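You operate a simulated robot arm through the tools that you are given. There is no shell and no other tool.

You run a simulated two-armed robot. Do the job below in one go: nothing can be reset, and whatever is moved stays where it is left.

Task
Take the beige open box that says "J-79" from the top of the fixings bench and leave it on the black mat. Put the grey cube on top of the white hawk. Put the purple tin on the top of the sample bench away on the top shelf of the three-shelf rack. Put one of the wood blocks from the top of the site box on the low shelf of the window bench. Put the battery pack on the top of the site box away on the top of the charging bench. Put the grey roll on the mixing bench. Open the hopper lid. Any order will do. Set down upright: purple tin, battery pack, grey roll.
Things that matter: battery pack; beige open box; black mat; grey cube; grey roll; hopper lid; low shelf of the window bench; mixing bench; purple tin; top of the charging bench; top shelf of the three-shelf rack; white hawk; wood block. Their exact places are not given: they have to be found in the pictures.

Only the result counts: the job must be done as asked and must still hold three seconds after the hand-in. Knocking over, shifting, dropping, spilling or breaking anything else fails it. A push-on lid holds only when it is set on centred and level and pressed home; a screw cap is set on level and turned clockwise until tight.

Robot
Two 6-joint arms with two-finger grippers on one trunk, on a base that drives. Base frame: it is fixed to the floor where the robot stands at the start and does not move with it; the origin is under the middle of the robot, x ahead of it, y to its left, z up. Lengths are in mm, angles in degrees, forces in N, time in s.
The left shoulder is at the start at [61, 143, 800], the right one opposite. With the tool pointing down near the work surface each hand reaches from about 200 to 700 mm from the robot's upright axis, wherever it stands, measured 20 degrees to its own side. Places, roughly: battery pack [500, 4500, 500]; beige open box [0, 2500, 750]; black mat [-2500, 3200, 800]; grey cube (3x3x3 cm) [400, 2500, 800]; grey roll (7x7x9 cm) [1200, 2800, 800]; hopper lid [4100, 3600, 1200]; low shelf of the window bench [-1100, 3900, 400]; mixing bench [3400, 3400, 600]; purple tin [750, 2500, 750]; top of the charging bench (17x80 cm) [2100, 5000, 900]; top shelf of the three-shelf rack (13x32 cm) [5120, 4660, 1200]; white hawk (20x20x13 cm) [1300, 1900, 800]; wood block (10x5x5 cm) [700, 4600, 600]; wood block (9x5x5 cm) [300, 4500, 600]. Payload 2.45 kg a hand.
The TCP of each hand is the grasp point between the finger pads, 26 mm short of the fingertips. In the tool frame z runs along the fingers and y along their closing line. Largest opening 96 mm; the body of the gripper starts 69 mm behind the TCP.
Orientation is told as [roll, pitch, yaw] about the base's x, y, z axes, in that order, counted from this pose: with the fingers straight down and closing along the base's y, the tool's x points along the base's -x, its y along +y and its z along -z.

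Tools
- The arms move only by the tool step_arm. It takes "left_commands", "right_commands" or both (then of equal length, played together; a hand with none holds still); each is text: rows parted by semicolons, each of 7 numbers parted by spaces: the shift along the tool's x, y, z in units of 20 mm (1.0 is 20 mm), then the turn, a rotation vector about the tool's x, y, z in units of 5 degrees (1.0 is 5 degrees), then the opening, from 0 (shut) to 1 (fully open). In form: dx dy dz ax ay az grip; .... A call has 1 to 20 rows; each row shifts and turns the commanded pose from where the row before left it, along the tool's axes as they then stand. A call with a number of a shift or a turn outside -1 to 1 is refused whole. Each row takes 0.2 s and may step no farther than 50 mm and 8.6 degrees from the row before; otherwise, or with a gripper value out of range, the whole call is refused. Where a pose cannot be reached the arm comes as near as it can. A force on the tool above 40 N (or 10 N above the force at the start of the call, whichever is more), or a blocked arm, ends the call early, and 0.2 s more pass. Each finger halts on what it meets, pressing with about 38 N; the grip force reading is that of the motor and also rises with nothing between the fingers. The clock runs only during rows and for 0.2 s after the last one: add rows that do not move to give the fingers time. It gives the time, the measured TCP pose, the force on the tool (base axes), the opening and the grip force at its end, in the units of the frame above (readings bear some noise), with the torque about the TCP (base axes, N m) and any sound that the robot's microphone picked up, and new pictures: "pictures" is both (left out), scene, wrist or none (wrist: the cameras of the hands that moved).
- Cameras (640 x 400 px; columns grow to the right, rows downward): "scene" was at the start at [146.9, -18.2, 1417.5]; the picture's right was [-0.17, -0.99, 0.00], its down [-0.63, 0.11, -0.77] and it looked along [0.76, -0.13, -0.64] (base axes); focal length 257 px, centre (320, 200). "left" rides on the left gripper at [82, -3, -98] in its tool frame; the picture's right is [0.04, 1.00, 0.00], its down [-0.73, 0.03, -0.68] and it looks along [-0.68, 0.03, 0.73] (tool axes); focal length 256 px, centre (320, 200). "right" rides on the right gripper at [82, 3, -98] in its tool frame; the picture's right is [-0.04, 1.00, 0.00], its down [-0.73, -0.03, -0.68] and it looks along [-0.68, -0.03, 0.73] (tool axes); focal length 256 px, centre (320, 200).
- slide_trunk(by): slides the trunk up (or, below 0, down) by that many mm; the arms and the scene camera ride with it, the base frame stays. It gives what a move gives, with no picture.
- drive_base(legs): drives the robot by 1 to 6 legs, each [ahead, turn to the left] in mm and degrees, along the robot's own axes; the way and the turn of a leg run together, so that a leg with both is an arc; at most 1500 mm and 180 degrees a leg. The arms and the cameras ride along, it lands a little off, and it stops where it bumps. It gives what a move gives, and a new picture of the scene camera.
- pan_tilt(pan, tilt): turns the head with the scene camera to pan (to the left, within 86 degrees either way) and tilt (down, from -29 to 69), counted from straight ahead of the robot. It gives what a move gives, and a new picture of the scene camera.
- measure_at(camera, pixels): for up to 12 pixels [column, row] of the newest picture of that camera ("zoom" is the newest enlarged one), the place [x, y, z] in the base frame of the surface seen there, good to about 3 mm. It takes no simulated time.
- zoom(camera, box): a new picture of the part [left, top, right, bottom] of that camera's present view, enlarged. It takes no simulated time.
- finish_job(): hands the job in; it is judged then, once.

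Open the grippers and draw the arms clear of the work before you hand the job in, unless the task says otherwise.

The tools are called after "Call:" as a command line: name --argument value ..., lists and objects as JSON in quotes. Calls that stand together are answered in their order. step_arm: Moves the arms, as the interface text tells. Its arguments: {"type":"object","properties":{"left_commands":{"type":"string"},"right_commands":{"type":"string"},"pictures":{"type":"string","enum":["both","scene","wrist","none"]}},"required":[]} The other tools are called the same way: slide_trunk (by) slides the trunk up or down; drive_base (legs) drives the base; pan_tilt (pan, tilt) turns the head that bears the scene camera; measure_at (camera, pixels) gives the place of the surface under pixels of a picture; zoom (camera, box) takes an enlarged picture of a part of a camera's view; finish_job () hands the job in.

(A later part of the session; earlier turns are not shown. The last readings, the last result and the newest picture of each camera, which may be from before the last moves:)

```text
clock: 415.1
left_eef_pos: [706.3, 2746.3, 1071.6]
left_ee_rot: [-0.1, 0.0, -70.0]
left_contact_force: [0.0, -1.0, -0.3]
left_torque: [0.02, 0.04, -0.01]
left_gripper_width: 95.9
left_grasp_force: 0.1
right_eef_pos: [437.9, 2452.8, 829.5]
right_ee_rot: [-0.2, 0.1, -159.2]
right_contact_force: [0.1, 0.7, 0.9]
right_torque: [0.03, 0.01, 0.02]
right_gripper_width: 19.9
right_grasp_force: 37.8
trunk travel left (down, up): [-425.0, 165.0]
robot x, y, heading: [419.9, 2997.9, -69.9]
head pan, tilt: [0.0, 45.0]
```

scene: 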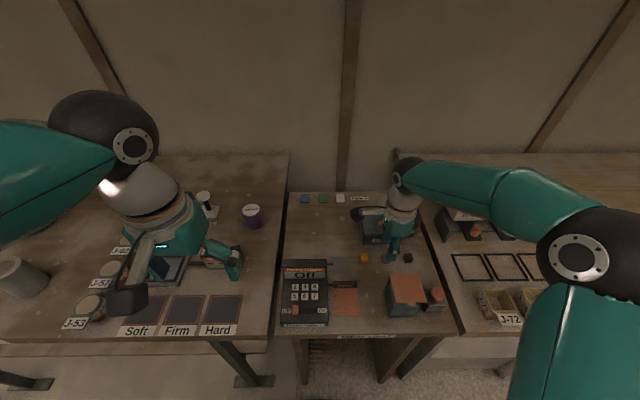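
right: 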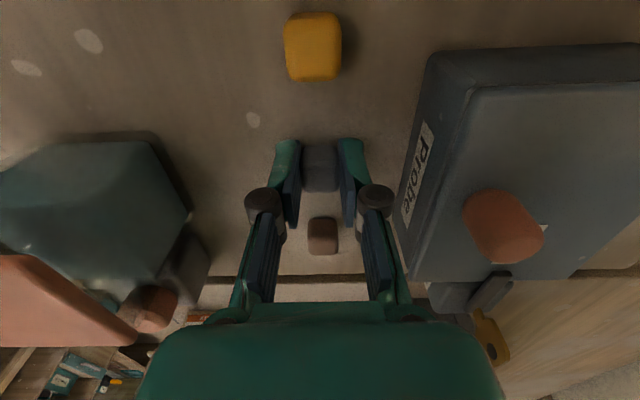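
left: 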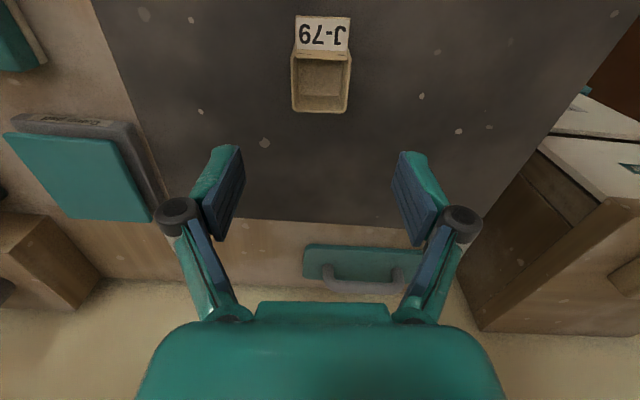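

The cube is held (20 mm). I lift it straight up and draw it back.

Call:
step_arm --right_commands "0 0 -1 0 0 0 0;0 0 -1 0 0 0 0;0 0 -1 0 0 0 0;0 0 -1 0 0 0 0;0 0 -1 0 0 0 0;0 0 -1 0 0 0 0;0 0 -1 0 0 0 0;0 0 -1 0 0 0 0;0 0 -1 0 0 0 0;-0.6 -1 -1 0 0 0 0;-0.6 -1 0 0 0 0 0;-0.6 -1 0 0 0 0 0;-0.6 -1 0 0 0 0 0;-0.6 -1 0 0 0 0 0;-0.6 -1 0 0 0 0 0;-0.6 -1 0 0 0 0 0" --pictures "both"

```text
clock: 418.5
left_eef_pos: [704.3, 2748.2, 1073.1]
left_ee_rot: [-0.2, 0.0, -70.1]
left_contact_force: [-1.1, -0.4, 0.1]
left_torque: [-0.01, -0.01, 0.03]
left_gripper_width: 95.9
left_grasp_force: 0.1
right_eef_pos: [309.5, 2554.1, 1030.8]
right_ee_rot: [-0.1, 0.1, -159.3]
right_contact_force: [0.5, -0.2, 0.1]
right_torque: [-0.03, -0.02, 0.01]
right_gripper_width: 20.4
right_grasp_force: 38.2
trunk travel left (down, up): [-425.0, 165.0]
robot x, y, heading: [424.6, 3002.7, -69.7]
head pan, tilt: [0.0, 45.0]
```

scene: 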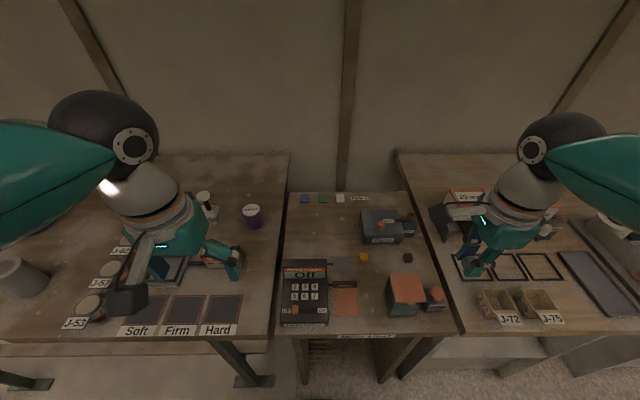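
right: 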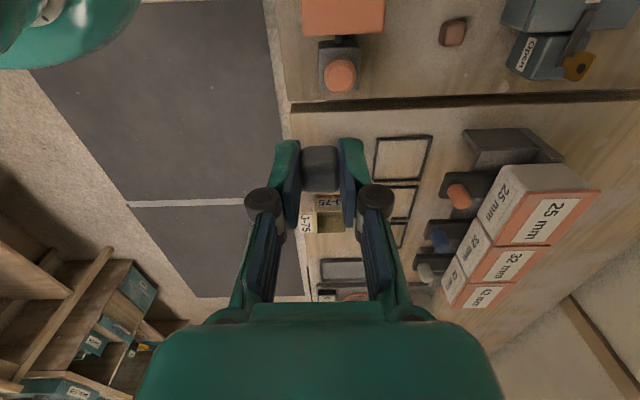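

The cube is held. The tin at [824, 2470] is 636 mm ahead, so I drive 40 mm closer and then move the left hand over it.

Call:
drive_base --legs '[[45, 0]]'

Call:
zoom --camera "scene" --box '[160, 150, 300, 260]'

```text
clock: 419.4
left_eef_pos: [721.0, 2702.7, 1070.6]
left_ee_rot: [-0.1, 0.1, -70.1]
left_contact_force: [0.5, -1.5, 0.0]
left_torque: [0.07, 0.01, 0.03]
left_gripper_width: 96.0
left_grasp_force: 0.1
right_eef_pos: [324.8, 2508.7, 1030.5]
right_ee_rot: [-0.4, 0.2, -159.3]
right_contact_force: [-0.3, -1.1, -0.1]
right_torque: [0.05, 0.02, 0.01]
right_gripper_width: 20.3
right_grasp_force: 37.8
trunk travel left (down, up): [-425.0, 165.0]
robot x, y, heading: [433.0, 2959.0, -70.3]
head pan, tilt: [0.0, 45.0]
```

scene: 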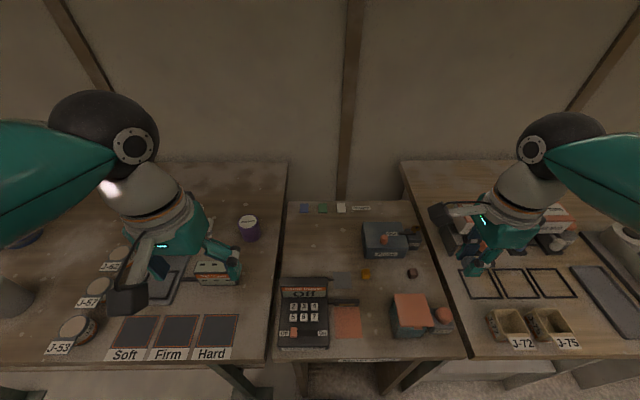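

```text
3.64 times, centred on (230, 205) of scene
```

zoom: 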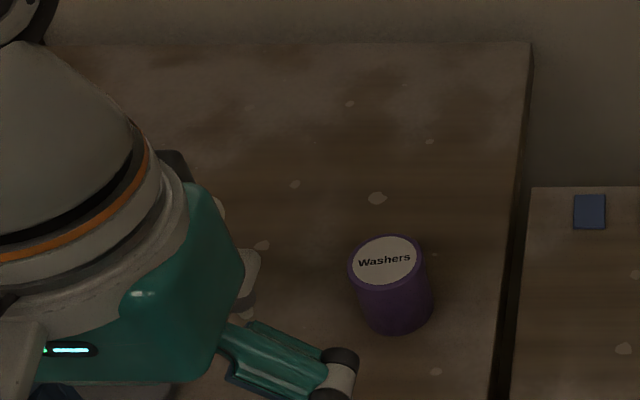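

The tin ("Washers") is at zoom (388,285). I measure its lid.

Call:
measure_at --camera "zoom" --pixels '[[386, 262], [352, 268], [420, 252], [386, 240], [388, 285], [395, 310], [395, 332], [250, 290]]'

```text
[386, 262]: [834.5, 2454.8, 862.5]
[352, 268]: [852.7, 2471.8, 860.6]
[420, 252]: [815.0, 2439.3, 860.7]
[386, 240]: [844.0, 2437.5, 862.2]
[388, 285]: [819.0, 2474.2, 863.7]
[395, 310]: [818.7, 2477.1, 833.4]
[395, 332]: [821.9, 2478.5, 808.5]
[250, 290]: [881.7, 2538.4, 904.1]
```

The tin's lid is centred at [833, 2456], about 48 mm wide, top z 862. I bring the left hand over it at z≈1010 first.

Call:
step_arm --left_commands "-1 0 1 0 0 0 0.75;-1 0 1 0 0 0 0.75;-1 0 1 0 0 0 0.75;-1 0 0 0 0 0 0.75;-1 0 0 0 0 0 0.75;-1 0 0 0 0 0 0.75;-1 0 0 0 0 0 0.75;-1 0.2 0 0 0 0 0.75;-1 0.2 0 0 0 0 0.75;-1 0.2 0 0 0 0 0.75;-1 0.2 0 0 0 0 0.75;-1 0.2 0 0 0 0 0.75;-1 0.07 0 0 0 0 0.75;-0.5 0 0 0 0 0 0.75" --pictures "both"

```text
clock: 422.4
left_eef_pos: [831.1, 2457.7, 1011.9]
left_ee_rot: [-0.1, 0.0, -70.1]
left_contact_force: [0.0, 0.8, 0.0]
left_torque: [-0.01, -0.03, 0.02]
left_gripper_width: 71.7
left_grasp_force: 0.0
right_eef_pos: [324.8, 2510.3, 1030.4]
right_ee_rot: [-0.2, 0.1, -159.3]
right_contact_force: [0.6, 0.2, -0.1]
right_torque: [-0.01, 0.02, 0.0]
right_gripper_width: 20.0
right_grasp_force: 37.8
trunk travel left (down, up): [-425.0, 165.0]
robot x, y, heading: [437.7, 2955.9, -69.9]
head pan, tilt: [0.0, 45.0]
```

scene: 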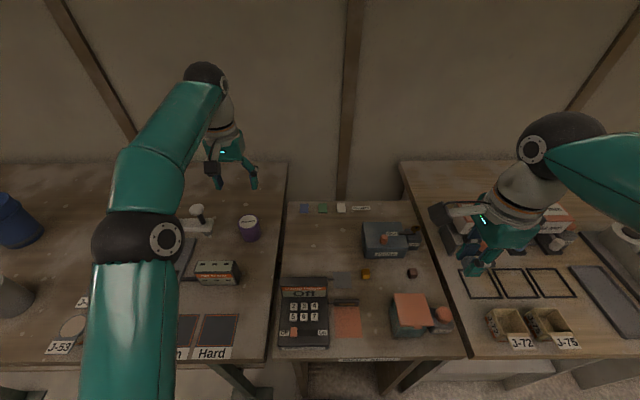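
left: 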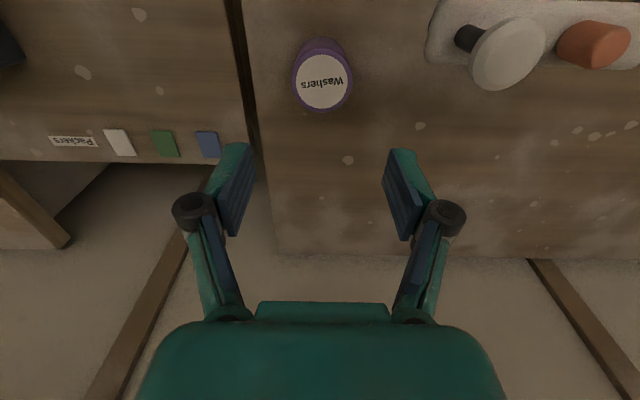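

The tin is right beneath the hand (322,80). I measure the tester's arm and knob next to it for clearance.

Call:
measure_at --camera "left" --pixels '[[432, 45], [440, 62], [510, 50], [480, 80], [462, 38], [322, 80], [294, 80], [352, 82], [322, 108]]'

```text
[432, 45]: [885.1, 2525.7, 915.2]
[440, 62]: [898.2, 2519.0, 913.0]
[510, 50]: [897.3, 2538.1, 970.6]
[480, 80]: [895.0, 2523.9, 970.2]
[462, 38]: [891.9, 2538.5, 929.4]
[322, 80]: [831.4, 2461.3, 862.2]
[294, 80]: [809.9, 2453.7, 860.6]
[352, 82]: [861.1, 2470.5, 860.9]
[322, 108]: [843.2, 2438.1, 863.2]
```

The clearance to the tester's knob is enough. I centre on the tin and descend to z≈838.

Call:
step_arm --left_commands "0.08 0.25 1 0 0 0 0.75;0 0 1 0 0 0 0.75;0 0 1 0 0 0 0.75;0 0 1 0 0 0 0.75;0 0 1 0 0 0 0.75;0 0 1 0 0 0 0.75;0 0 1 0 0 0 0.75;0 0 1 0 0 0 0.75;0 0 0.7 0 0 0 0.75;0 0 0 0 0 0 0.75" --pictures "wrist"

```text
clock: 424.6
left_eef_pos: [836.4, 2460.6, 838.1]
left_ee_rot: [-0.2, 0.0, -70.1]
left_contact_force: [0.5, -0.6, -1.0]
left_torque: [0.0, 0.0, 0.03]
left_gripper_width: 72.0
left_grasp_force: 0.0
right_eef_pos: [324.9, 2511.3, 1030.4]
right_ee_rot: [-0.3, 0.1, -159.3]
right_contact_force: [0.3, -0.2, 0.1]
right_torque: [0.0, -0.01, 0.01]
right_gripper_width: 20.4
right_grasp_force: 37.0
trunk travel left (down, up): [-425.0, 165.0]
robot x, y, heading: [436.7, 2957.1, -70.0]
head pan, tilt: [0.0, 45.0]
```

left: 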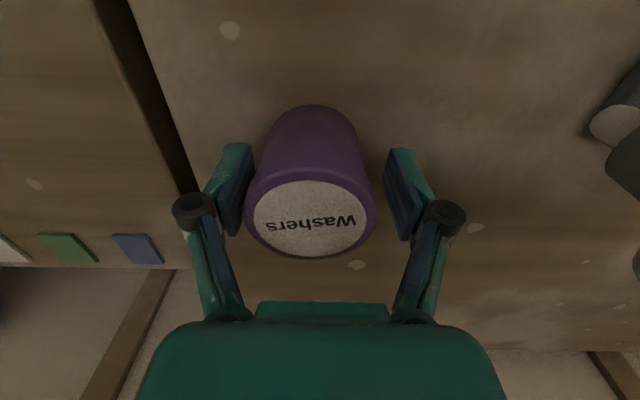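

The tin is between the pads. I close the left gripper.

Call:
step_arm --left_commands "0 0 0 0 0 0 0.6;0 0 0 0 0 0 0.5;0 0 0 0 0 0 0.3;0 0 0 0 0 0 0;0 0 0 0 0 0 0" --pictures "wrist"

```text
clock: 425.8
left_eef_pos: [836.5, 2460.2, 838.1]
left_ee_rot: [-0.1, 0.0, -70.1]
left_contact_force: [-0.5, 0.1, 0.9]
left_torque: [-0.02, 0.04, -0.06]
left_gripper_width: 56.1
left_grasp_force: 37.8
right_eef_pos: [324.8, 2510.7, 1031.4]
right_ee_rot: [-0.2, 0.1, -159.3]
right_contact_force: [-0.4, -0.3, -0.1]
right_torque: [-0.01, -0.04, -0.02]
right_gripper_width: 20.0
right_grasp_force: 37.6
trunk travel left (down, up): [-425.0, 165.0]
robot x, y, heading: [435.0, 2957.9, -70.1]
head pan, tilt: [0.0, 45.0]
```

left: 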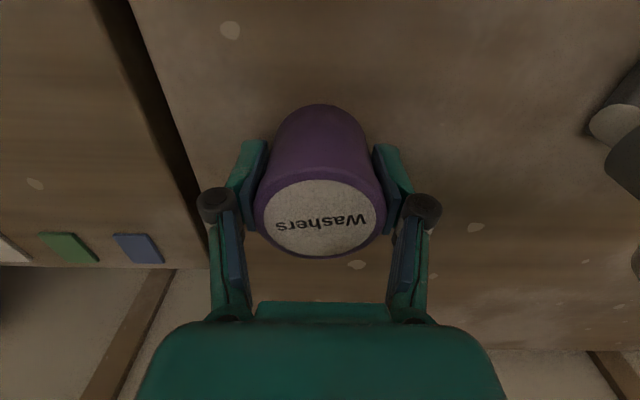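

The tin is held (56 mm). I lift it straight up and draw it back.

Call:
step_arm --left_commands "0 0 -1 0 0 0 0;0 0 -1 0 0 0 0;0 0 -1 0 0 0 0;0 0 -1 0 0 0 0;0 0 -1 0 0 0 0;0 0 -1 0 0 0 0;0 0 -1 0 0 0 0;0 0 -1 0 0 0 0;1 0 -0.5 0 0 0 0;1 0 -0.5 0 0 0 0;1 0 -0.5 0 0 0 0;1 0 -0.5 0 0 0 0;1 0 -0.5 0 0 0 0;1 0 0 0 0 0 0;1 0 0 0 0 0 0;1 0 0 0 0 0 0;1 0 0 0 0 0 0;1 0 0 0 0 0 0;1 0 0 0 0 0 0" --pictures "both"

```text
clock: 429.8
left_eef_pos: [759.9, 2668.7, 1047.8]
left_ee_rot: [-0.1, -0.1, -70.2]
left_contact_force: [0.0, -0.3, -1.2]
left_torque: [0.0, 0.0, 0.01]
left_gripper_width: 55.7
left_grasp_force: 37.8
right_eef_pos: [324.2, 2511.2, 1030.4]
right_ee_rot: [-0.2, 0.1, -159.3]
right_contact_force: [0.4, 0.9, -0.1]
right_torque: [0.01, 0.0, -0.02]
right_gripper_width: 20.5
right_grasp_force: 37.8
trunk travel left (down, up): [-425.0, 165.0]
robot x, y, heading: [438.5, 2959.2, -70.0]
head pan, tilt: [0.0, 45.0]
```

scene: 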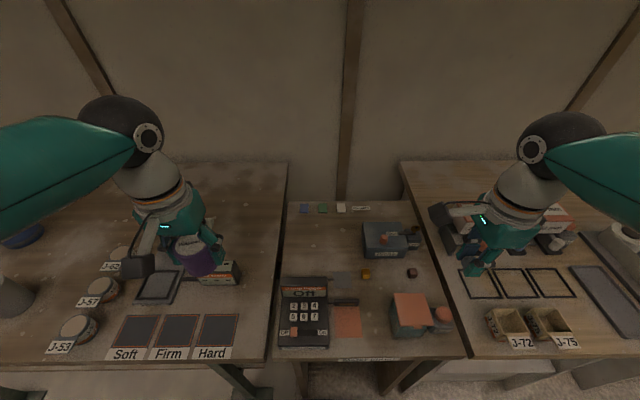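
left: 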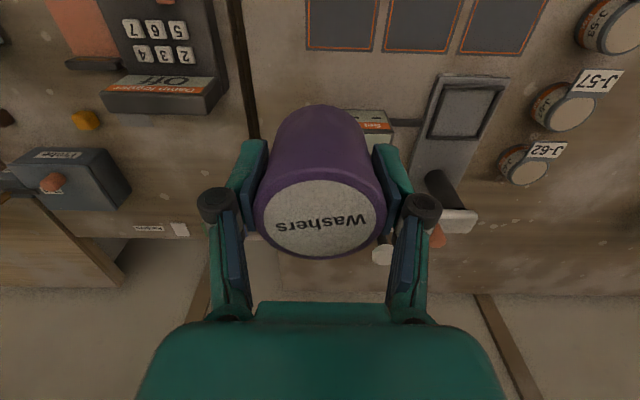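

The tin is held. I back away from the bench and turn left toward the rack at the far end of the aisle.

Call:
drive_base --legs '[[-420, 0]]'

Call:
drive_base --legs '[[0, 30]]'

Call:
drive_base --legs '[[0, 30]]'

Call:
drive_base --legs '[[0, 30]]'

Call:
pan_tilt --pan 0 --tilt 15

```text
clock: 432.5
left_eef_pos: [612.8, 3071.9, 1047.6]
left_ee_rot: [0.0, 0.0, -70.2]
left_contact_force: [0.9, 0.8, -1.5]
left_torque: [-0.05, -0.01, -0.01]
left_gripper_width: 55.8
left_grasp_force: 37.9
right_eef_pos: [176.5, 2916.5, 1031.5]
right_ee_rot: [-0.2, 0.1, -159.5]
right_contact_force: [-0.8, 0.5, 0.3]
right_torque: [0.0, 0.0, -0.02]
right_gripper_width: 20.1
right_grasp_force: 38.1
trunk travel left (down, up): [-425.0, 165.0]
robot x, y, heading: [289.3, 3363.5, -70.2]
head pan, tilt: [0.0, 45.0]
```

scene: 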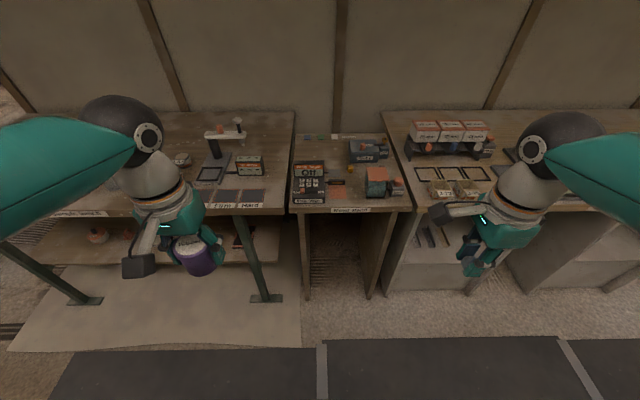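

```text
clock: 434.5
left_eef_pos: [713.2, 3275.1, 1047.7]
left_ee_rot: [-0.2, 0.0, -40.0]
left_contact_force: [0.2, -0.1, -1.4]
left_torque: [0.01, 0.0, 0.0]
left_gripper_width: 55.5
left_grasp_force: 38.3
right_eef_pos: [415.6, 2919.4, 1032.0]
right_ee_rot: [-0.2, 0.2, -129.3]
right_contact_force: [0.3, 0.3, -0.3]
right_torque: [0.01, 0.04, 0.01]
right_gripper_width: 20.3
right_grasp_force: 38.1
trunk travel left (down, up): [-425.0, 165.0]
robot x, y, heading: [274.0, 3352.2, -40.1]
head pan, tilt: [0.0, 45.0]
```

scene: 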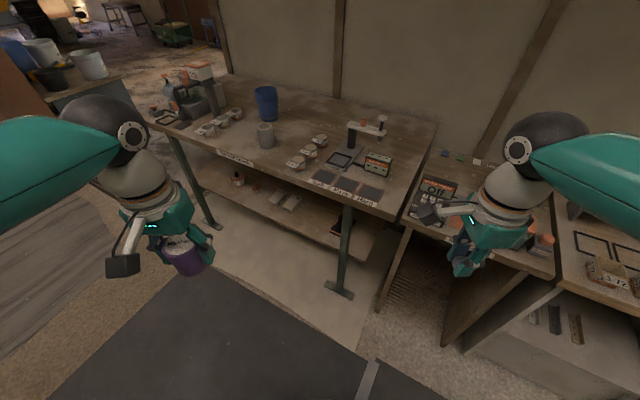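

```text
clock: 436.6
left_eef_pos: [697.6, 3498.5, 1048.0]
left_ee_rot: [-0.1, -0.1, -10.7]
left_contact_force: [0.0, -0.4, -0.6]
left_torque: [-0.02, 0.06, 0.01]
left_gripper_width: 55.6
left_grasp_force: 38.4
right_eef_pos: [611.3, 3043.2, 1032.3]
right_ee_rot: [-0.2, 0.1, -99.8]
right_contact_force: [0.8, -0.3, -0.2]
right_torque: [-0.02, 0.0, 0.0]
right_gripper_width: 20.2
right_grasp_force: 38.0
trunk travel left (down, up): [-425.0, 165.0]
robot x, y, heading: [277.3, 3334.2, -10.5]
head pan, tilt: [0.0, 45.0]
```

scene: 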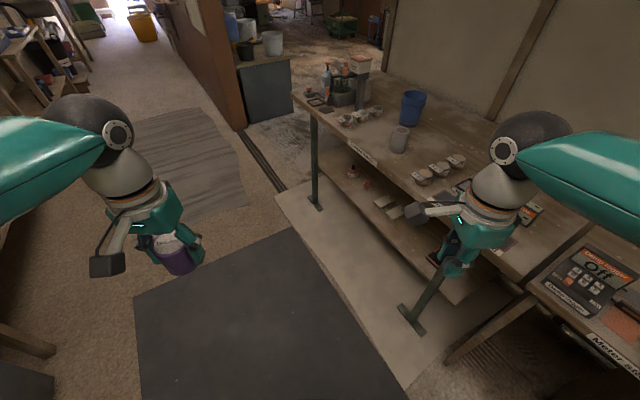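

```text
clock: 438.6
left_eef_pos: [560.7, 3685.4, 1047.9]
left_ee_rot: [-0.1, 0.1, 19.1]
left_contact_force: [0.2, 0.2, -1.7]
left_torque: [-0.05, 0.0, -0.03]
left_gripper_width: 55.3
left_grasp_force: 38.0
right_eef_pos: [709.9, 3245.2, 1031.9]
right_ee_rot: [-0.1, 0.2, -70.2]
right_contact_force: [-0.2, 0.3, -0.5]
right_torque: [-0.02, 0.02, 0.03]
right_gripper_width: 20.0
right_grasp_force: 38.3
trunk travel left (down, up): [-425.0, 165.0]
robot x, y, heading: [285.3, 3317.3, 19.2]
head pan, tilt: [0.0, 45.0]
```

scene: 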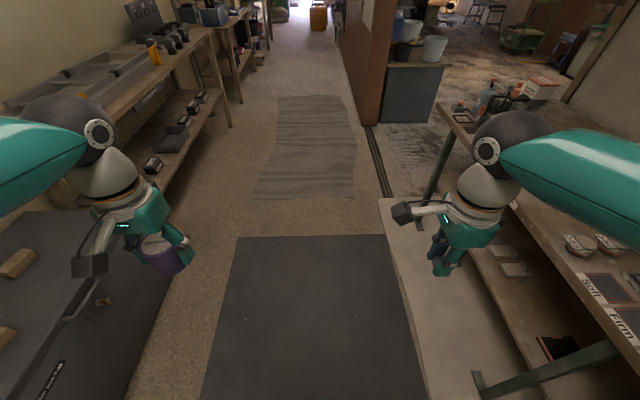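

```text
clock: 439.5
left_eef_pos: [560.0, 3685.6, 1047.9]
left_ee_rot: [-0.1, 0.0, 19.0]
left_contact_force: [-0.2, 0.0, -1.0]
left_torque: [-0.01, 0.02, -0.01]
left_gripper_width: 55.3
left_grasp_force: 37.8
right_eef_pos: [710.2, 3244.8, 1032.9]
right_ee_rot: [-0.2, 0.1, -70.2]
right_contact_force: [0.0, 1.1, 0.3]
right_torque: [-0.01, -0.02, 0.01]
right_gripper_width: 20.2
right_grasp_force: 38.1
trunk travel left (down, up): [-425.0, 165.0]
robot x, y, heading: [282.1, 3316.7, 19.0]
head pan, tilt: [0.0, 15.0]
```

scene: 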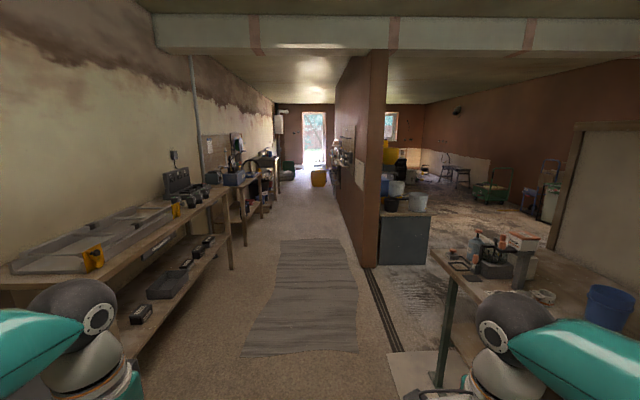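

I zoom in on the brown wall's aisle side, where the rack should hang (px (345,150)).

Call:
zoom --camera "scene" --box '[300, 100, 400, 200]'

Call:
measure_at --camera "scene" --pixels '[[340, 150], [345, 160], [352, 130], [318, 178], [360, 172], [370, 200], [290, 165], [325, 150]]'

```text
4.00 times, centred on (350, 150) of scene
```

zoom: 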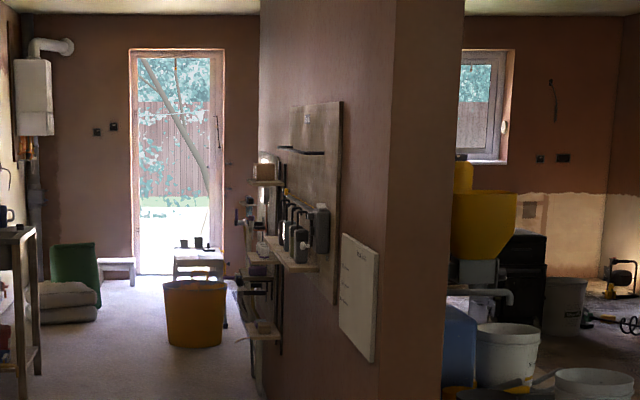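

```text
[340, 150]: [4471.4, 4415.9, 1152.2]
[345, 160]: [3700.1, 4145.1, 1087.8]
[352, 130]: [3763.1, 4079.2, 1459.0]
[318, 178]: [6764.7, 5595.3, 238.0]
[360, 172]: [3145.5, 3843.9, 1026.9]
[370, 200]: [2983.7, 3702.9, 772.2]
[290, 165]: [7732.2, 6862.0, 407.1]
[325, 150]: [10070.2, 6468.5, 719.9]
```

The three-shelf rack is farther along the wall. I correct the heading a little to the left and drive 3000 mm down the aisle.

Call:
drive_base --legs '[[0, 3], [1500, 0], [1500, 0]]'

Call:
pan_tilt --pan -15 --tilt 15

```text
clock: 454.6
left_eef_pos: [3308.6, 4842.8, 1049.0]
left_ee_rot: [-0.1, 0.0, 22.5]
left_contact_force: [0.9, -1.3, -1.5]
left_torque: [-0.01, -0.01, 0.03]
left_gripper_width: 55.4
left_grasp_force: 38.4
right_eef_pos: [3484.1, 4414.9, 1032.3]
right_ee_rot: [-0.2, 0.2, -66.9]
right_contact_force: [0.7, -0.5, 0.8]
right_torque: [-0.01, -0.02, 0.03]
right_gripper_width: 20.4
right_grasp_force: 38.2
trunk travel left (down, up): [-425.0, 165.0]
robot x, y, heading: [3051.6, 4457.7, 22.8]
head pan, tilt: [0.0, 15.0]
```

scene: 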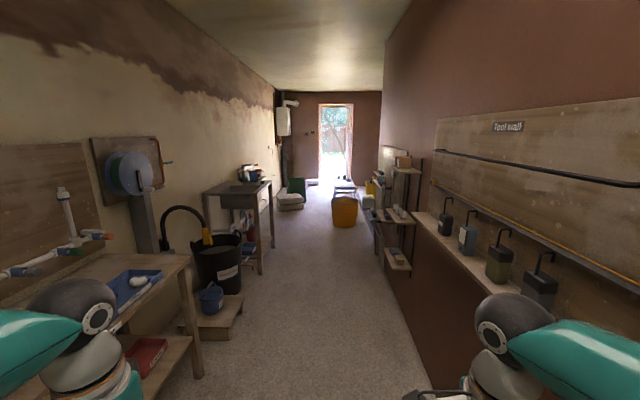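

```text
clock: 455.4
left_eef_pos: [3309.6, 4844.1, 1049.9]
left_ee_rot: [-0.2, 0.0, 22.4]
left_contact_force: [0.1, -0.2, -0.7]
left_torque: [-0.05, 0.01, 0.03]
left_gripper_width: 55.4
left_grasp_force: 38.0
right_eef_pos: [3484.1, 4414.0, 1033.7]
right_ee_rot: [-0.1, 0.2, -66.8]
right_contact_force: [0.1, 0.0, 0.3]
right_torque: [0.02, 0.01, 0.01]
right_gripper_width: 20.4
right_grasp_force: 38.3
trunk travel left (down, up): [-425.0, 165.0]
robot x, y, heading: [3055.2, 4455.9, 22.8]
head pan, tilt: [-15.0, 15.0]
```

scene: 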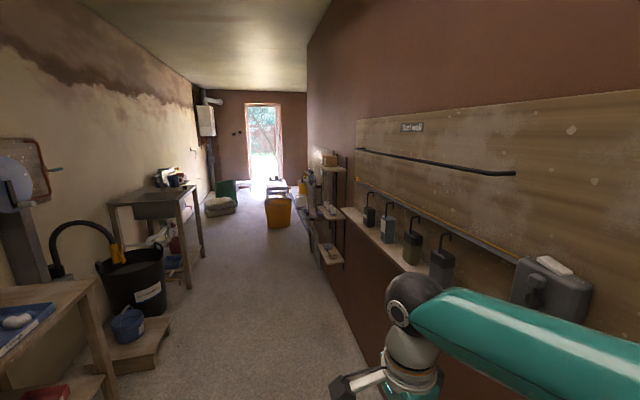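

The rack with three small shelves is at px (330,210). I zoom and measure it and the tool-wall ledge on the right.

Call:
zoom --camera "scene" --box '[280, 130, 400, 290]'

Call:
measure_at --camera "scene" --pixels '[[330, 167], [320, 168], [330, 215], [330, 258], [345, 165], [318, 210], [345, 212], [360, 215], [420, 265], [160, 330], [150, 290], [200, 200]]'

```text
2.50 times, centred on (340, 210) of scene
```

zoom: 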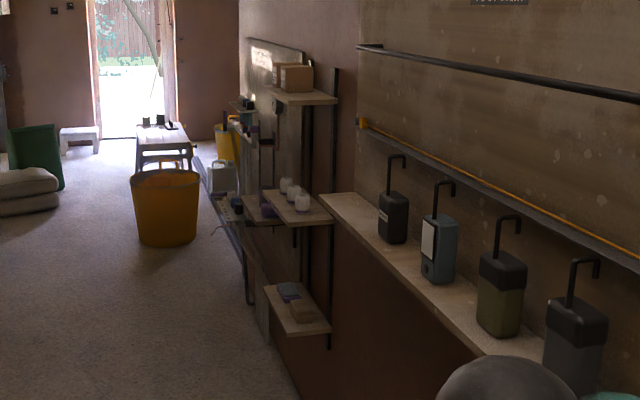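

```text
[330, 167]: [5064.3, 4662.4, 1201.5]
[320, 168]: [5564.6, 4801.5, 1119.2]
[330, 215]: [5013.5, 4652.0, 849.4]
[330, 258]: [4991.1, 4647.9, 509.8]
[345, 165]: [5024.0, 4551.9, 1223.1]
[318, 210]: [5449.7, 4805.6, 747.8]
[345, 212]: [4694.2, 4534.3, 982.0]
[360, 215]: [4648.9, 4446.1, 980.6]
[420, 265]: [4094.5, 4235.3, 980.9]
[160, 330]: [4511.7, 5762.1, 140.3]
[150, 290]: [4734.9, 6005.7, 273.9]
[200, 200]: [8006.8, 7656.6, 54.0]
```

The top shelf is at z 1201 near [5064…5120, 4660]. I drive about 1800 mm on and turn right in steps to face it.

Call:
drive_base --legs '[[1500, -1], [300, 0]]'

Call:
drive_base --legs '[[0, -30]]'

Call:
drive_base --legs '[[0, -30]]'

Call:
drive_base --legs '[[0, -30]]'

Call:
pan_tilt --pan 10 --tilt 20

```text
clock: 464.8
left_eef_pos: [4985.2, 5578.5, 1048.5]
left_ee_rot: [0.0, 0.1, 23.8]
left_contact_force: [0.9, 0.3, -1.5]
left_torque: [-0.01, 0.01, -0.01]
left_gripper_width: 55.3
left_grasp_force: 37.6
right_eef_pos: [5170.3, 5152.6, 1032.8]
right_ee_rot: [-0.2, 0.2, -65.4]
right_contact_force: [0.3, 0.9, 0.2]
right_torque: [-0.01, 0.02, 0.02]
right_gripper_width: 20.1
right_grasp_force: 38.3
trunk travel left (down, up): [-425.0, 165.0]
robot x, y, heading: [4740.3, 5185.4, 24.0]
head pan, tilt: [-15.0, 15.0]
```

scene: 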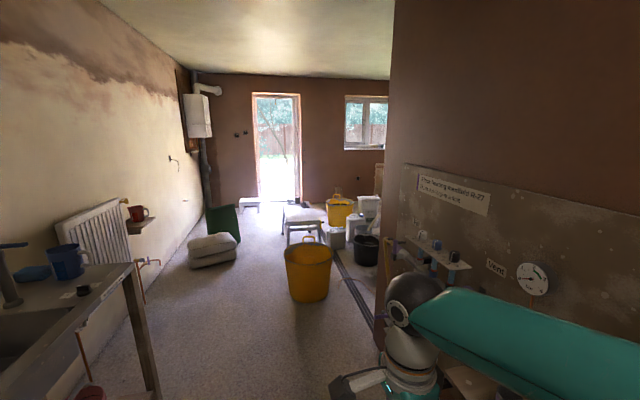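

```text
clock: 466.8
left_eef_pos: [5144.7, 5402.3, 1050.0]
left_ee_rot: [-0.2, -0.1, -6.3]
left_contact_force: [1.2, -0.2, -0.8]
left_torque: [-0.02, 0.0, -0.01]
left_gripper_width: 55.1
left_grasp_force: 38.1
right_eef_pos: [5092.5, 4940.4, 1033.4]
right_ee_rot: [-0.2, 0.1, -95.5]
right_contact_force: [-0.3, 0.0, 0.5]
right_torque: [0.04, -0.01, 0.03]
right_gripper_width: 20.4
right_grasp_force: 37.4
trunk travel left (down, up): [-425.0, 165.0]
robot x, y, heading: [4739.0, 5203.6, -5.9]
head pan, tilt: [-15.0, 15.0]
```

scene: 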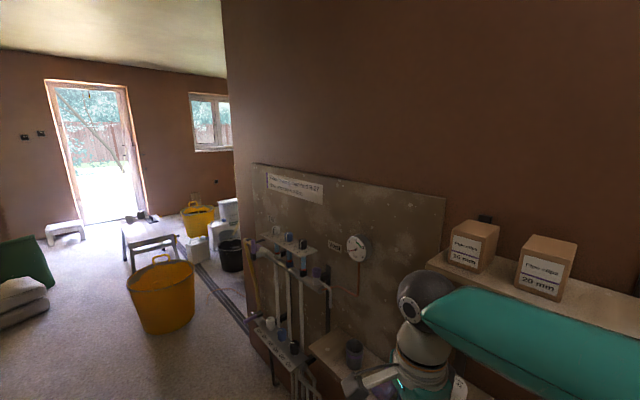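

```text
clock: 468.9
left_eef_pos: [5191.8, 5168.7, 1049.8]
left_ee_rot: [-0.1, 0.0, -36.5]
left_contact_force: [0.4, -0.6, -1.0]
left_torque: [0.03, 0.01, -0.01]
left_gripper_width: 55.7
left_grasp_force: 37.6
right_eef_pos: [4915.8, 4795.6, 1034.9]
right_ee_rot: [-0.2, 0.1, -125.7]
right_contact_force: [0.4, 0.2, -0.1]
right_torque: [0.0, -0.01, 0.0]
right_gripper_width: 20.2
right_grasp_force: 38.0
trunk travel left (down, up): [-425.0, 165.0]
robot x, y, heading: [4751.8, 5217.6, -36.3]
head pan, tilt: [-15.0, 15.0]
```

scene: 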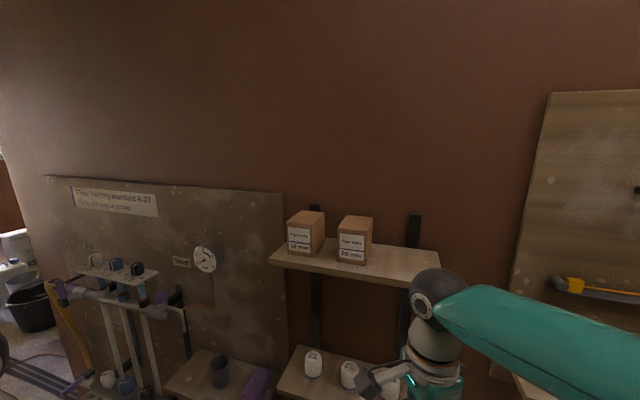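

```text
clock: 470.9
left_eef_pos: [5108.1, 4951.1, 1051.6]
left_ee_rot: [0.0, 0.0, -66.8]
left_contact_force: [0.8, -0.6, -0.8]
left_torque: [-0.02, 0.0, 0.03]
left_gripper_width: 55.2
left_grasp_force: 38.2
right_eef_pos: [4680.4, 4769.4, 1033.8]
right_ee_rot: [-0.1, 0.1, -156.0]
right_contact_force: [0.6, 0.1, 0.3]
right_torque: [0.02, 0.02, 0.03]
right_gripper_width: 20.2
right_grasp_force: 37.5
trunk travel left (down, up): [-425.0, 165.0]
robot x, y, heading: [4769.2, 5221.6, -66.5]
head pan, tilt: [-15.0, 15.0]
```

scene: 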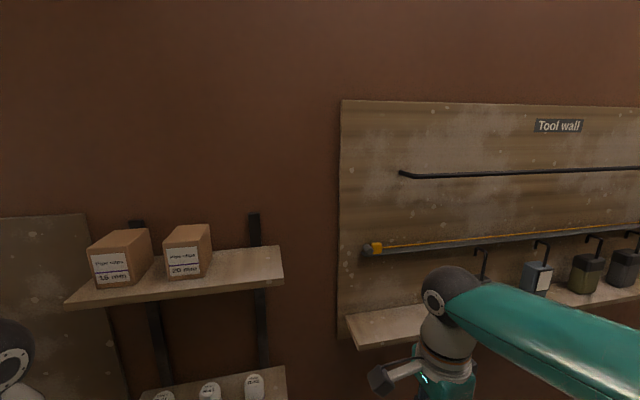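

```text
clock: 471.8
left_eef_pos: [5107.8, 4951.4, 1052.0]
left_ee_rot: [-0.1, 0.0, -67.0]
left_contact_force: [-0.7, -1.1, -2.4]
left_torque: [0.01, 0.0, 0.01]
left_gripper_width: 55.5
left_grasp_force: 37.8
right_eef_pos: [4679.8, 4770.5, 1034.7]
right_ee_rot: [-0.2, 0.0, -156.2]
right_contact_force: [-0.5, 0.7, -0.6]
right_torque: [0.0, -0.02, -0.01]
right_gripper_width: 20.2
right_grasp_force: 38.2
trunk travel left (down, up): [-425.0, 165.0]
robot x, y, heading: [4767.9, 5221.5, -66.5]
head pan, tilt: [10.0, 20.0]
```

scene: 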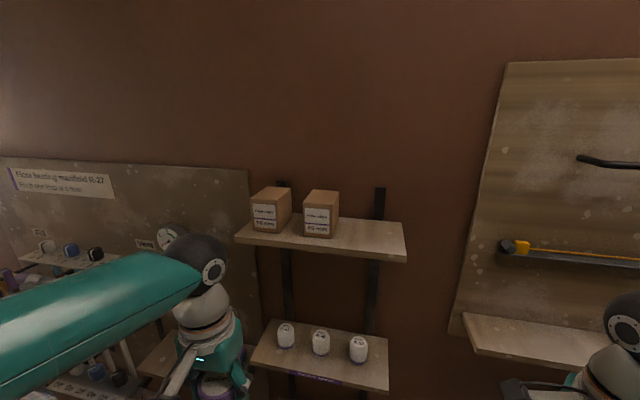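

The top shelf carries two boxes on its left part; the right part at px (365,237) is free. I raise the trunk and measure the shelf.

Call:
slide_trunk --by 150

Call:
pan_tilt --pan 5 --tilt 35

Call:
zoom --camera "scene" --box '[230, 130, 430, 250]'

```text
clock: 473.6
left_eef_pos: [5106.6, 4950.5, 1200.6]
left_ee_rot: [-0.1, 0.0, -66.9]
left_contact_force: [-0.4, 0.8, -1.1]
left_torque: [0.03, -0.03, -0.02]
left_gripper_width: 55.3
left_grasp_force: 37.9
right_eef_pos: [4682.2, 4768.9, 1184.0]
right_ee_rot: [-0.1, 0.1, -156.1]
right_contact_force: [-0.5, 0.0, -0.6]
right_torque: [-0.01, 0.03, -0.01]
right_gripper_width: 20.3
right_grasp_force: 37.7
trunk travel left (down, up): [-575.0, 15.0]
robot x, y, heading: [4766.2, 5223.4, -66.6]
head pan, tilt: [10.0, 20.0]
```

```text
clock: 474.4
left_eef_pos: [5108.7, 4950.5, 1202.6]
left_ee_rot: [-0.1, -0.1, -66.9]
left_contact_force: [-0.7, -0.1, -1.6]
left_torque: [0.02, -0.01, -0.01]
left_gripper_width: 55.5
left_grasp_force: 38.3
right_eef_pos: [4680.9, 4770.1, 1184.7]
right_ee_rot: [-0.2, 0.1, -156.1]
right_contact_force: [-0.3, 0.3, 0.4]
right_torque: [-0.03, 0.01, -0.02]
right_gripper_width: 19.9
right_grasp_force: 37.6
trunk travel left (down, up): [-575.0, 15.0]
robot x, y, heading: [4765.0, 5224.8, -66.5]
head pan, tilt: [5.0, 35.0]
```

scene: 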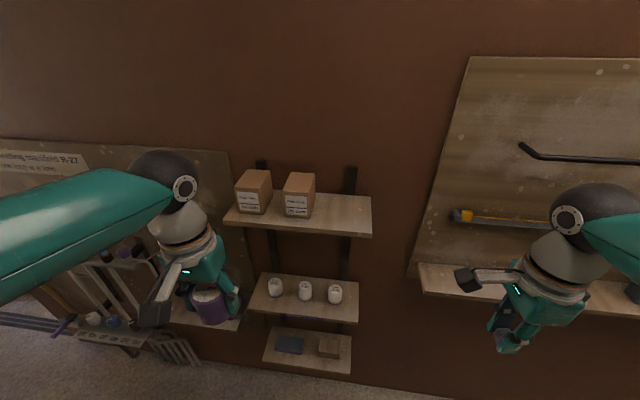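

```text
3.20 times, centred on (330, 190) of scene
```

zoom: 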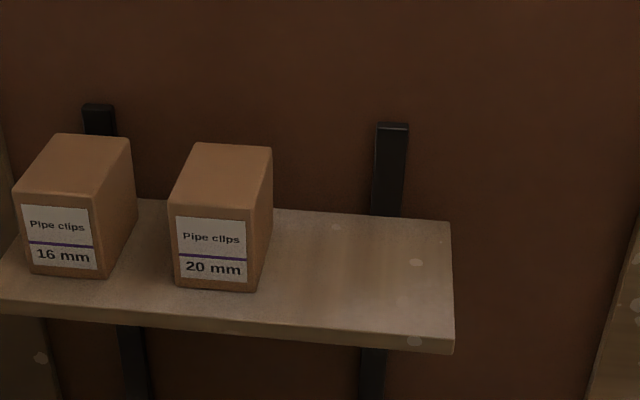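

Call:
measure_at --camera "zoom" --pixels '[[445, 230], [448, 330], [280, 215], [270, 305], [360, 270], [350, 320], [350, 225], [250, 280], [20, 295], [240, 155], [400, 150], [310, 265]]'

```text
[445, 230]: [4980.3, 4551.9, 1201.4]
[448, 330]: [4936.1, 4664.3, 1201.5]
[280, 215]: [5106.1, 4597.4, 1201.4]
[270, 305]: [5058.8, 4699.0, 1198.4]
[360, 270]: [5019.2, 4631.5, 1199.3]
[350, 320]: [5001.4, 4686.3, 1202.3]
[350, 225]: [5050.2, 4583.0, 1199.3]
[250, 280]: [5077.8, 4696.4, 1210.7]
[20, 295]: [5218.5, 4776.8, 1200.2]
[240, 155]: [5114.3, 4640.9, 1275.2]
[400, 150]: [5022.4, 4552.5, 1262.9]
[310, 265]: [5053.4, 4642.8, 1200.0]
```

The free part of the top shelf is centred at about [5025, 4632], z 1200. I first retract the right hand (with the cube) by 100 mm, then shift the robot right and forward by a turn–drive–turn.

Call:
step_arm --right_commands "0 -1 0 0 0 0 0;0 -1 0 0 0 0 0;0 -1 0 0 0 0 0;0 -1 0 0 0 0 0;0 -1 0 0 0 0 0" --pictures "none"

Call:
drive_base --legs '[[0, -30]]'

Call:
drive_base --legs '[[190, 0]]'

Call:
drive_base --legs '[[0, 27]]'

```text
clock: 475.6
left_eef_pos: [5108.5, 4951.2, 1202.0]
left_ee_rot: [0.0, -0.1, -66.8]
left_contact_force: [0.1, 0.7, -2.2]
left_torque: [-0.02, 0.02, 0.0]
left_gripper_width: 55.3
left_grasp_force: 37.4
right_eef_pos: [4639.8, 4862.4, 1185.8]
right_ee_rot: [-0.1, 0.2, -156.2]
right_contact_force: [0.1, 0.1, -0.6]
right_torque: [-0.04, -0.05, 0.02]
right_gripper_width: 20.3
right_grasp_force: 38.5
trunk travel left (down, up): [-575.0, 15.0]
robot x, y, heading: [4767.2, 5221.1, -66.6]
head pan, tilt: [5.0, 35.0]
```

```text
clock: 477.6
left_eef_pos: [4924.6, 4818.7, 1201.1]
left_ee_rot: [0.0, 0.0, -97.2]
left_contact_force: [0.6, -0.1, -1.4]
left_torque: [-0.02, 0.0, 0.01]
left_gripper_width: 55.3
left_grasp_force: 38.1
right_eef_pos: [4475.8, 4976.4, 1185.5]
right_ee_rot: [-0.1, 0.1, 173.3]
right_contact_force: [0.5, 0.1, -0.1]
right_torque: [0.01, 0.03, -0.02]
right_gripper_width: 20.2
right_grasp_force: 37.7
trunk travel left (down, up): [-575.0, 15.0]
robot x, y, heading: [4780.5, 5222.5, -96.8]
head pan, tilt: [5.0, 35.0]
```

scene: 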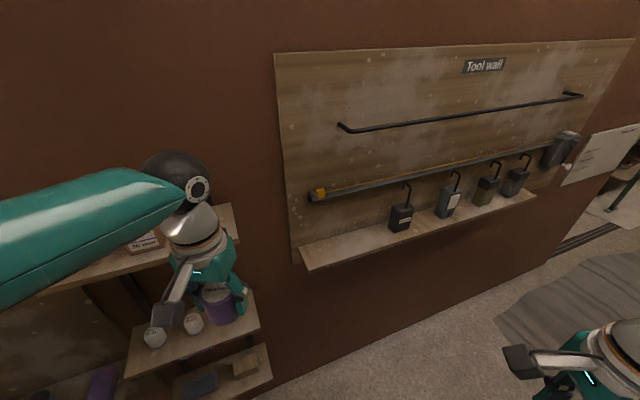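

```text
clock: 478.9
left_eef_pos: [4909.9, 4698.1, 1202.3]
left_ee_rot: [0.0, 2.1, -96.7]
left_contact_force: [0.4, 0.0, -0.6]
left_torque: [-0.04, -0.02, 0.01]
left_gripper_width: 55.4
left_grasp_force: 37.3
right_eef_pos: [4460.3, 4846.7, 1186.8]
right_ee_rot: [-0.2, 0.1, 173.4]
right_contact_force: [-0.2, -1.0, -0.2]
right_torque: [-0.02, 0.0, -0.01]
right_gripper_width: 20.3
right_grasp_force: 37.7
trunk travel left (down, up): [-575.0, 15.0]
robot x, y, heading: [4767.2, 5090.8, -96.8]
head pan, tilt: [5.0, 35.0]
stopped in leg 1: the force on the tool passed its limit at 79 N (the readings are from after the stop); the commanded pose is now the measured one
```

scene: 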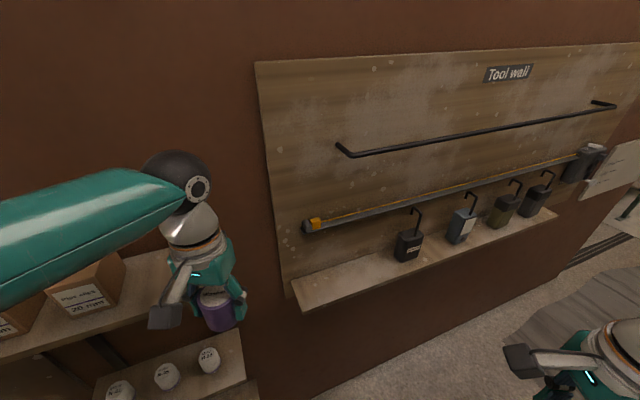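

```text
clock: 480.9
left_eef_pos: [5076.7, 4809.4, 1202.0]
left_ee_rot: [-0.2, 2.2, -69.3]
left_contact_force: [-0.1, 0.1, -1.6]
left_torque: [0.0, -0.02, -0.03]
left_gripper_width: 55.3
left_grasp_force: 38.3
right_eef_pos: [4607.6, 4733.7, 1187.4]
right_ee_rot: [-0.2, 0.2, -159.0]
right_contact_force: [-0.6, -0.2, 0.4]
right_torque: [-0.02, -0.03, 0.0]
right_gripper_width: 20.1
right_grasp_force: 38.1
trunk travel left (down, up): [-575.0, 15.0]
robot x, y, heading: [4754.5, 5088.2, -69.6]
head pan, tilt: [5.0, 35.0]
```

scene: 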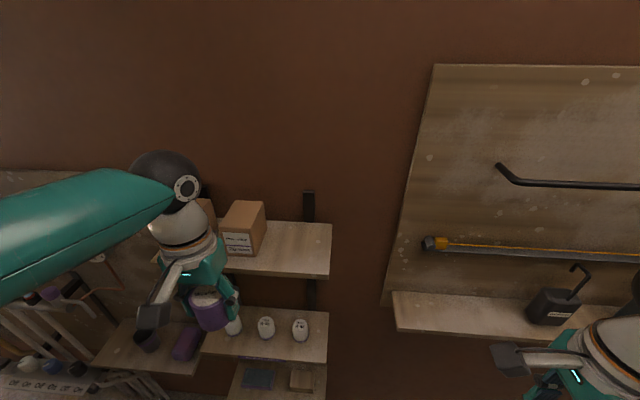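

The carried tin bumped the shelf's front edge during the drive (79 N). I check the tin in the grip and the shelf.

Call:
step_arm --left_commands "0 0 -0.5 0 0 0 0;0 0 -0.5 0 0 0 0;0 0 -1 0 0 0 0;0 0 0 0 0 0 0" --pictures "both"

Call:
zoom --camera "scene" --box '[140, 160, 360, 360]'

```text
clock: 481.9
left_eef_pos: [5075.3, 4806.6, 1242.1]
left_ee_rot: [-0.2, 2.2, -69.4]
left_contact_force: [0.3, -0.3, -3.0]
left_torque: [0.01, 0.01, 0.0]
left_gripper_width: 55.2
left_grasp_force: 38.2
right_eef_pos: [4608.0, 4733.0, 1187.5]
right_ee_rot: [-0.1, 0.1, -159.0]
right_contact_force: [-0.4, -0.3, -0.1]
right_torque: [-0.01, 0.0, -0.03]
right_gripper_width: 20.0
right_grasp_force: 38.3
trunk travel left (down, up): [-575.0, 15.0]
robot x, y, heading: [4754.8, 5091.8, -70.0]
head pan, tilt: [5.0, 35.0]
```

scene: 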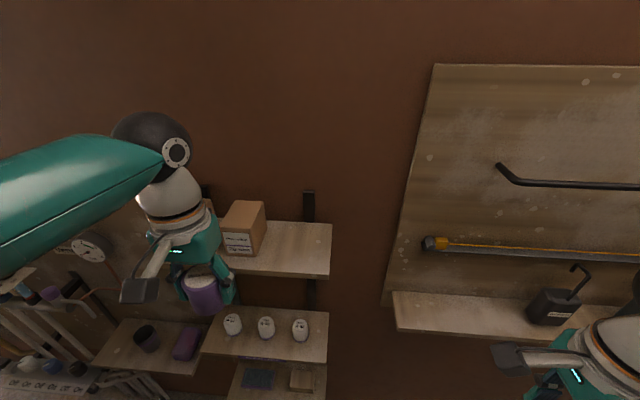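
left: 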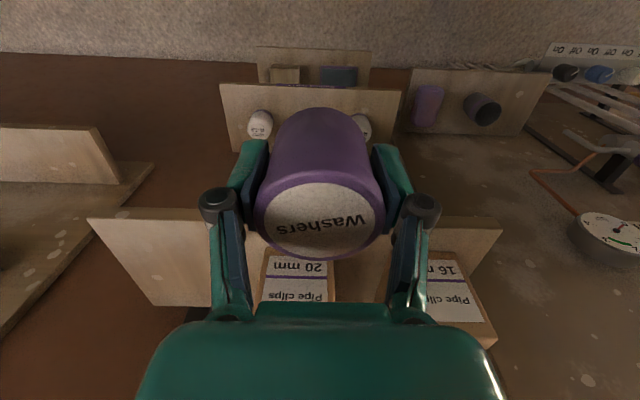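

```text
2.00 times, centred on (250, 260) of scene
```

zoom: 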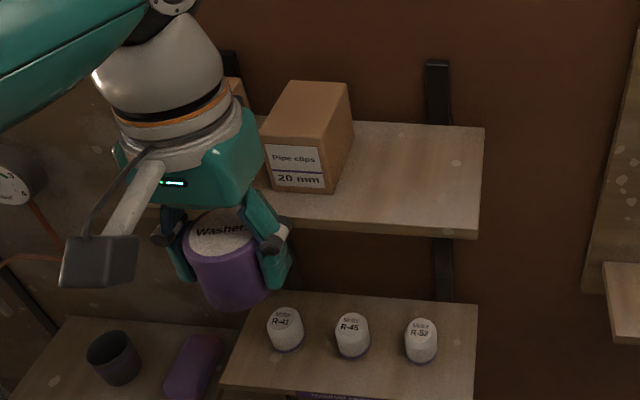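

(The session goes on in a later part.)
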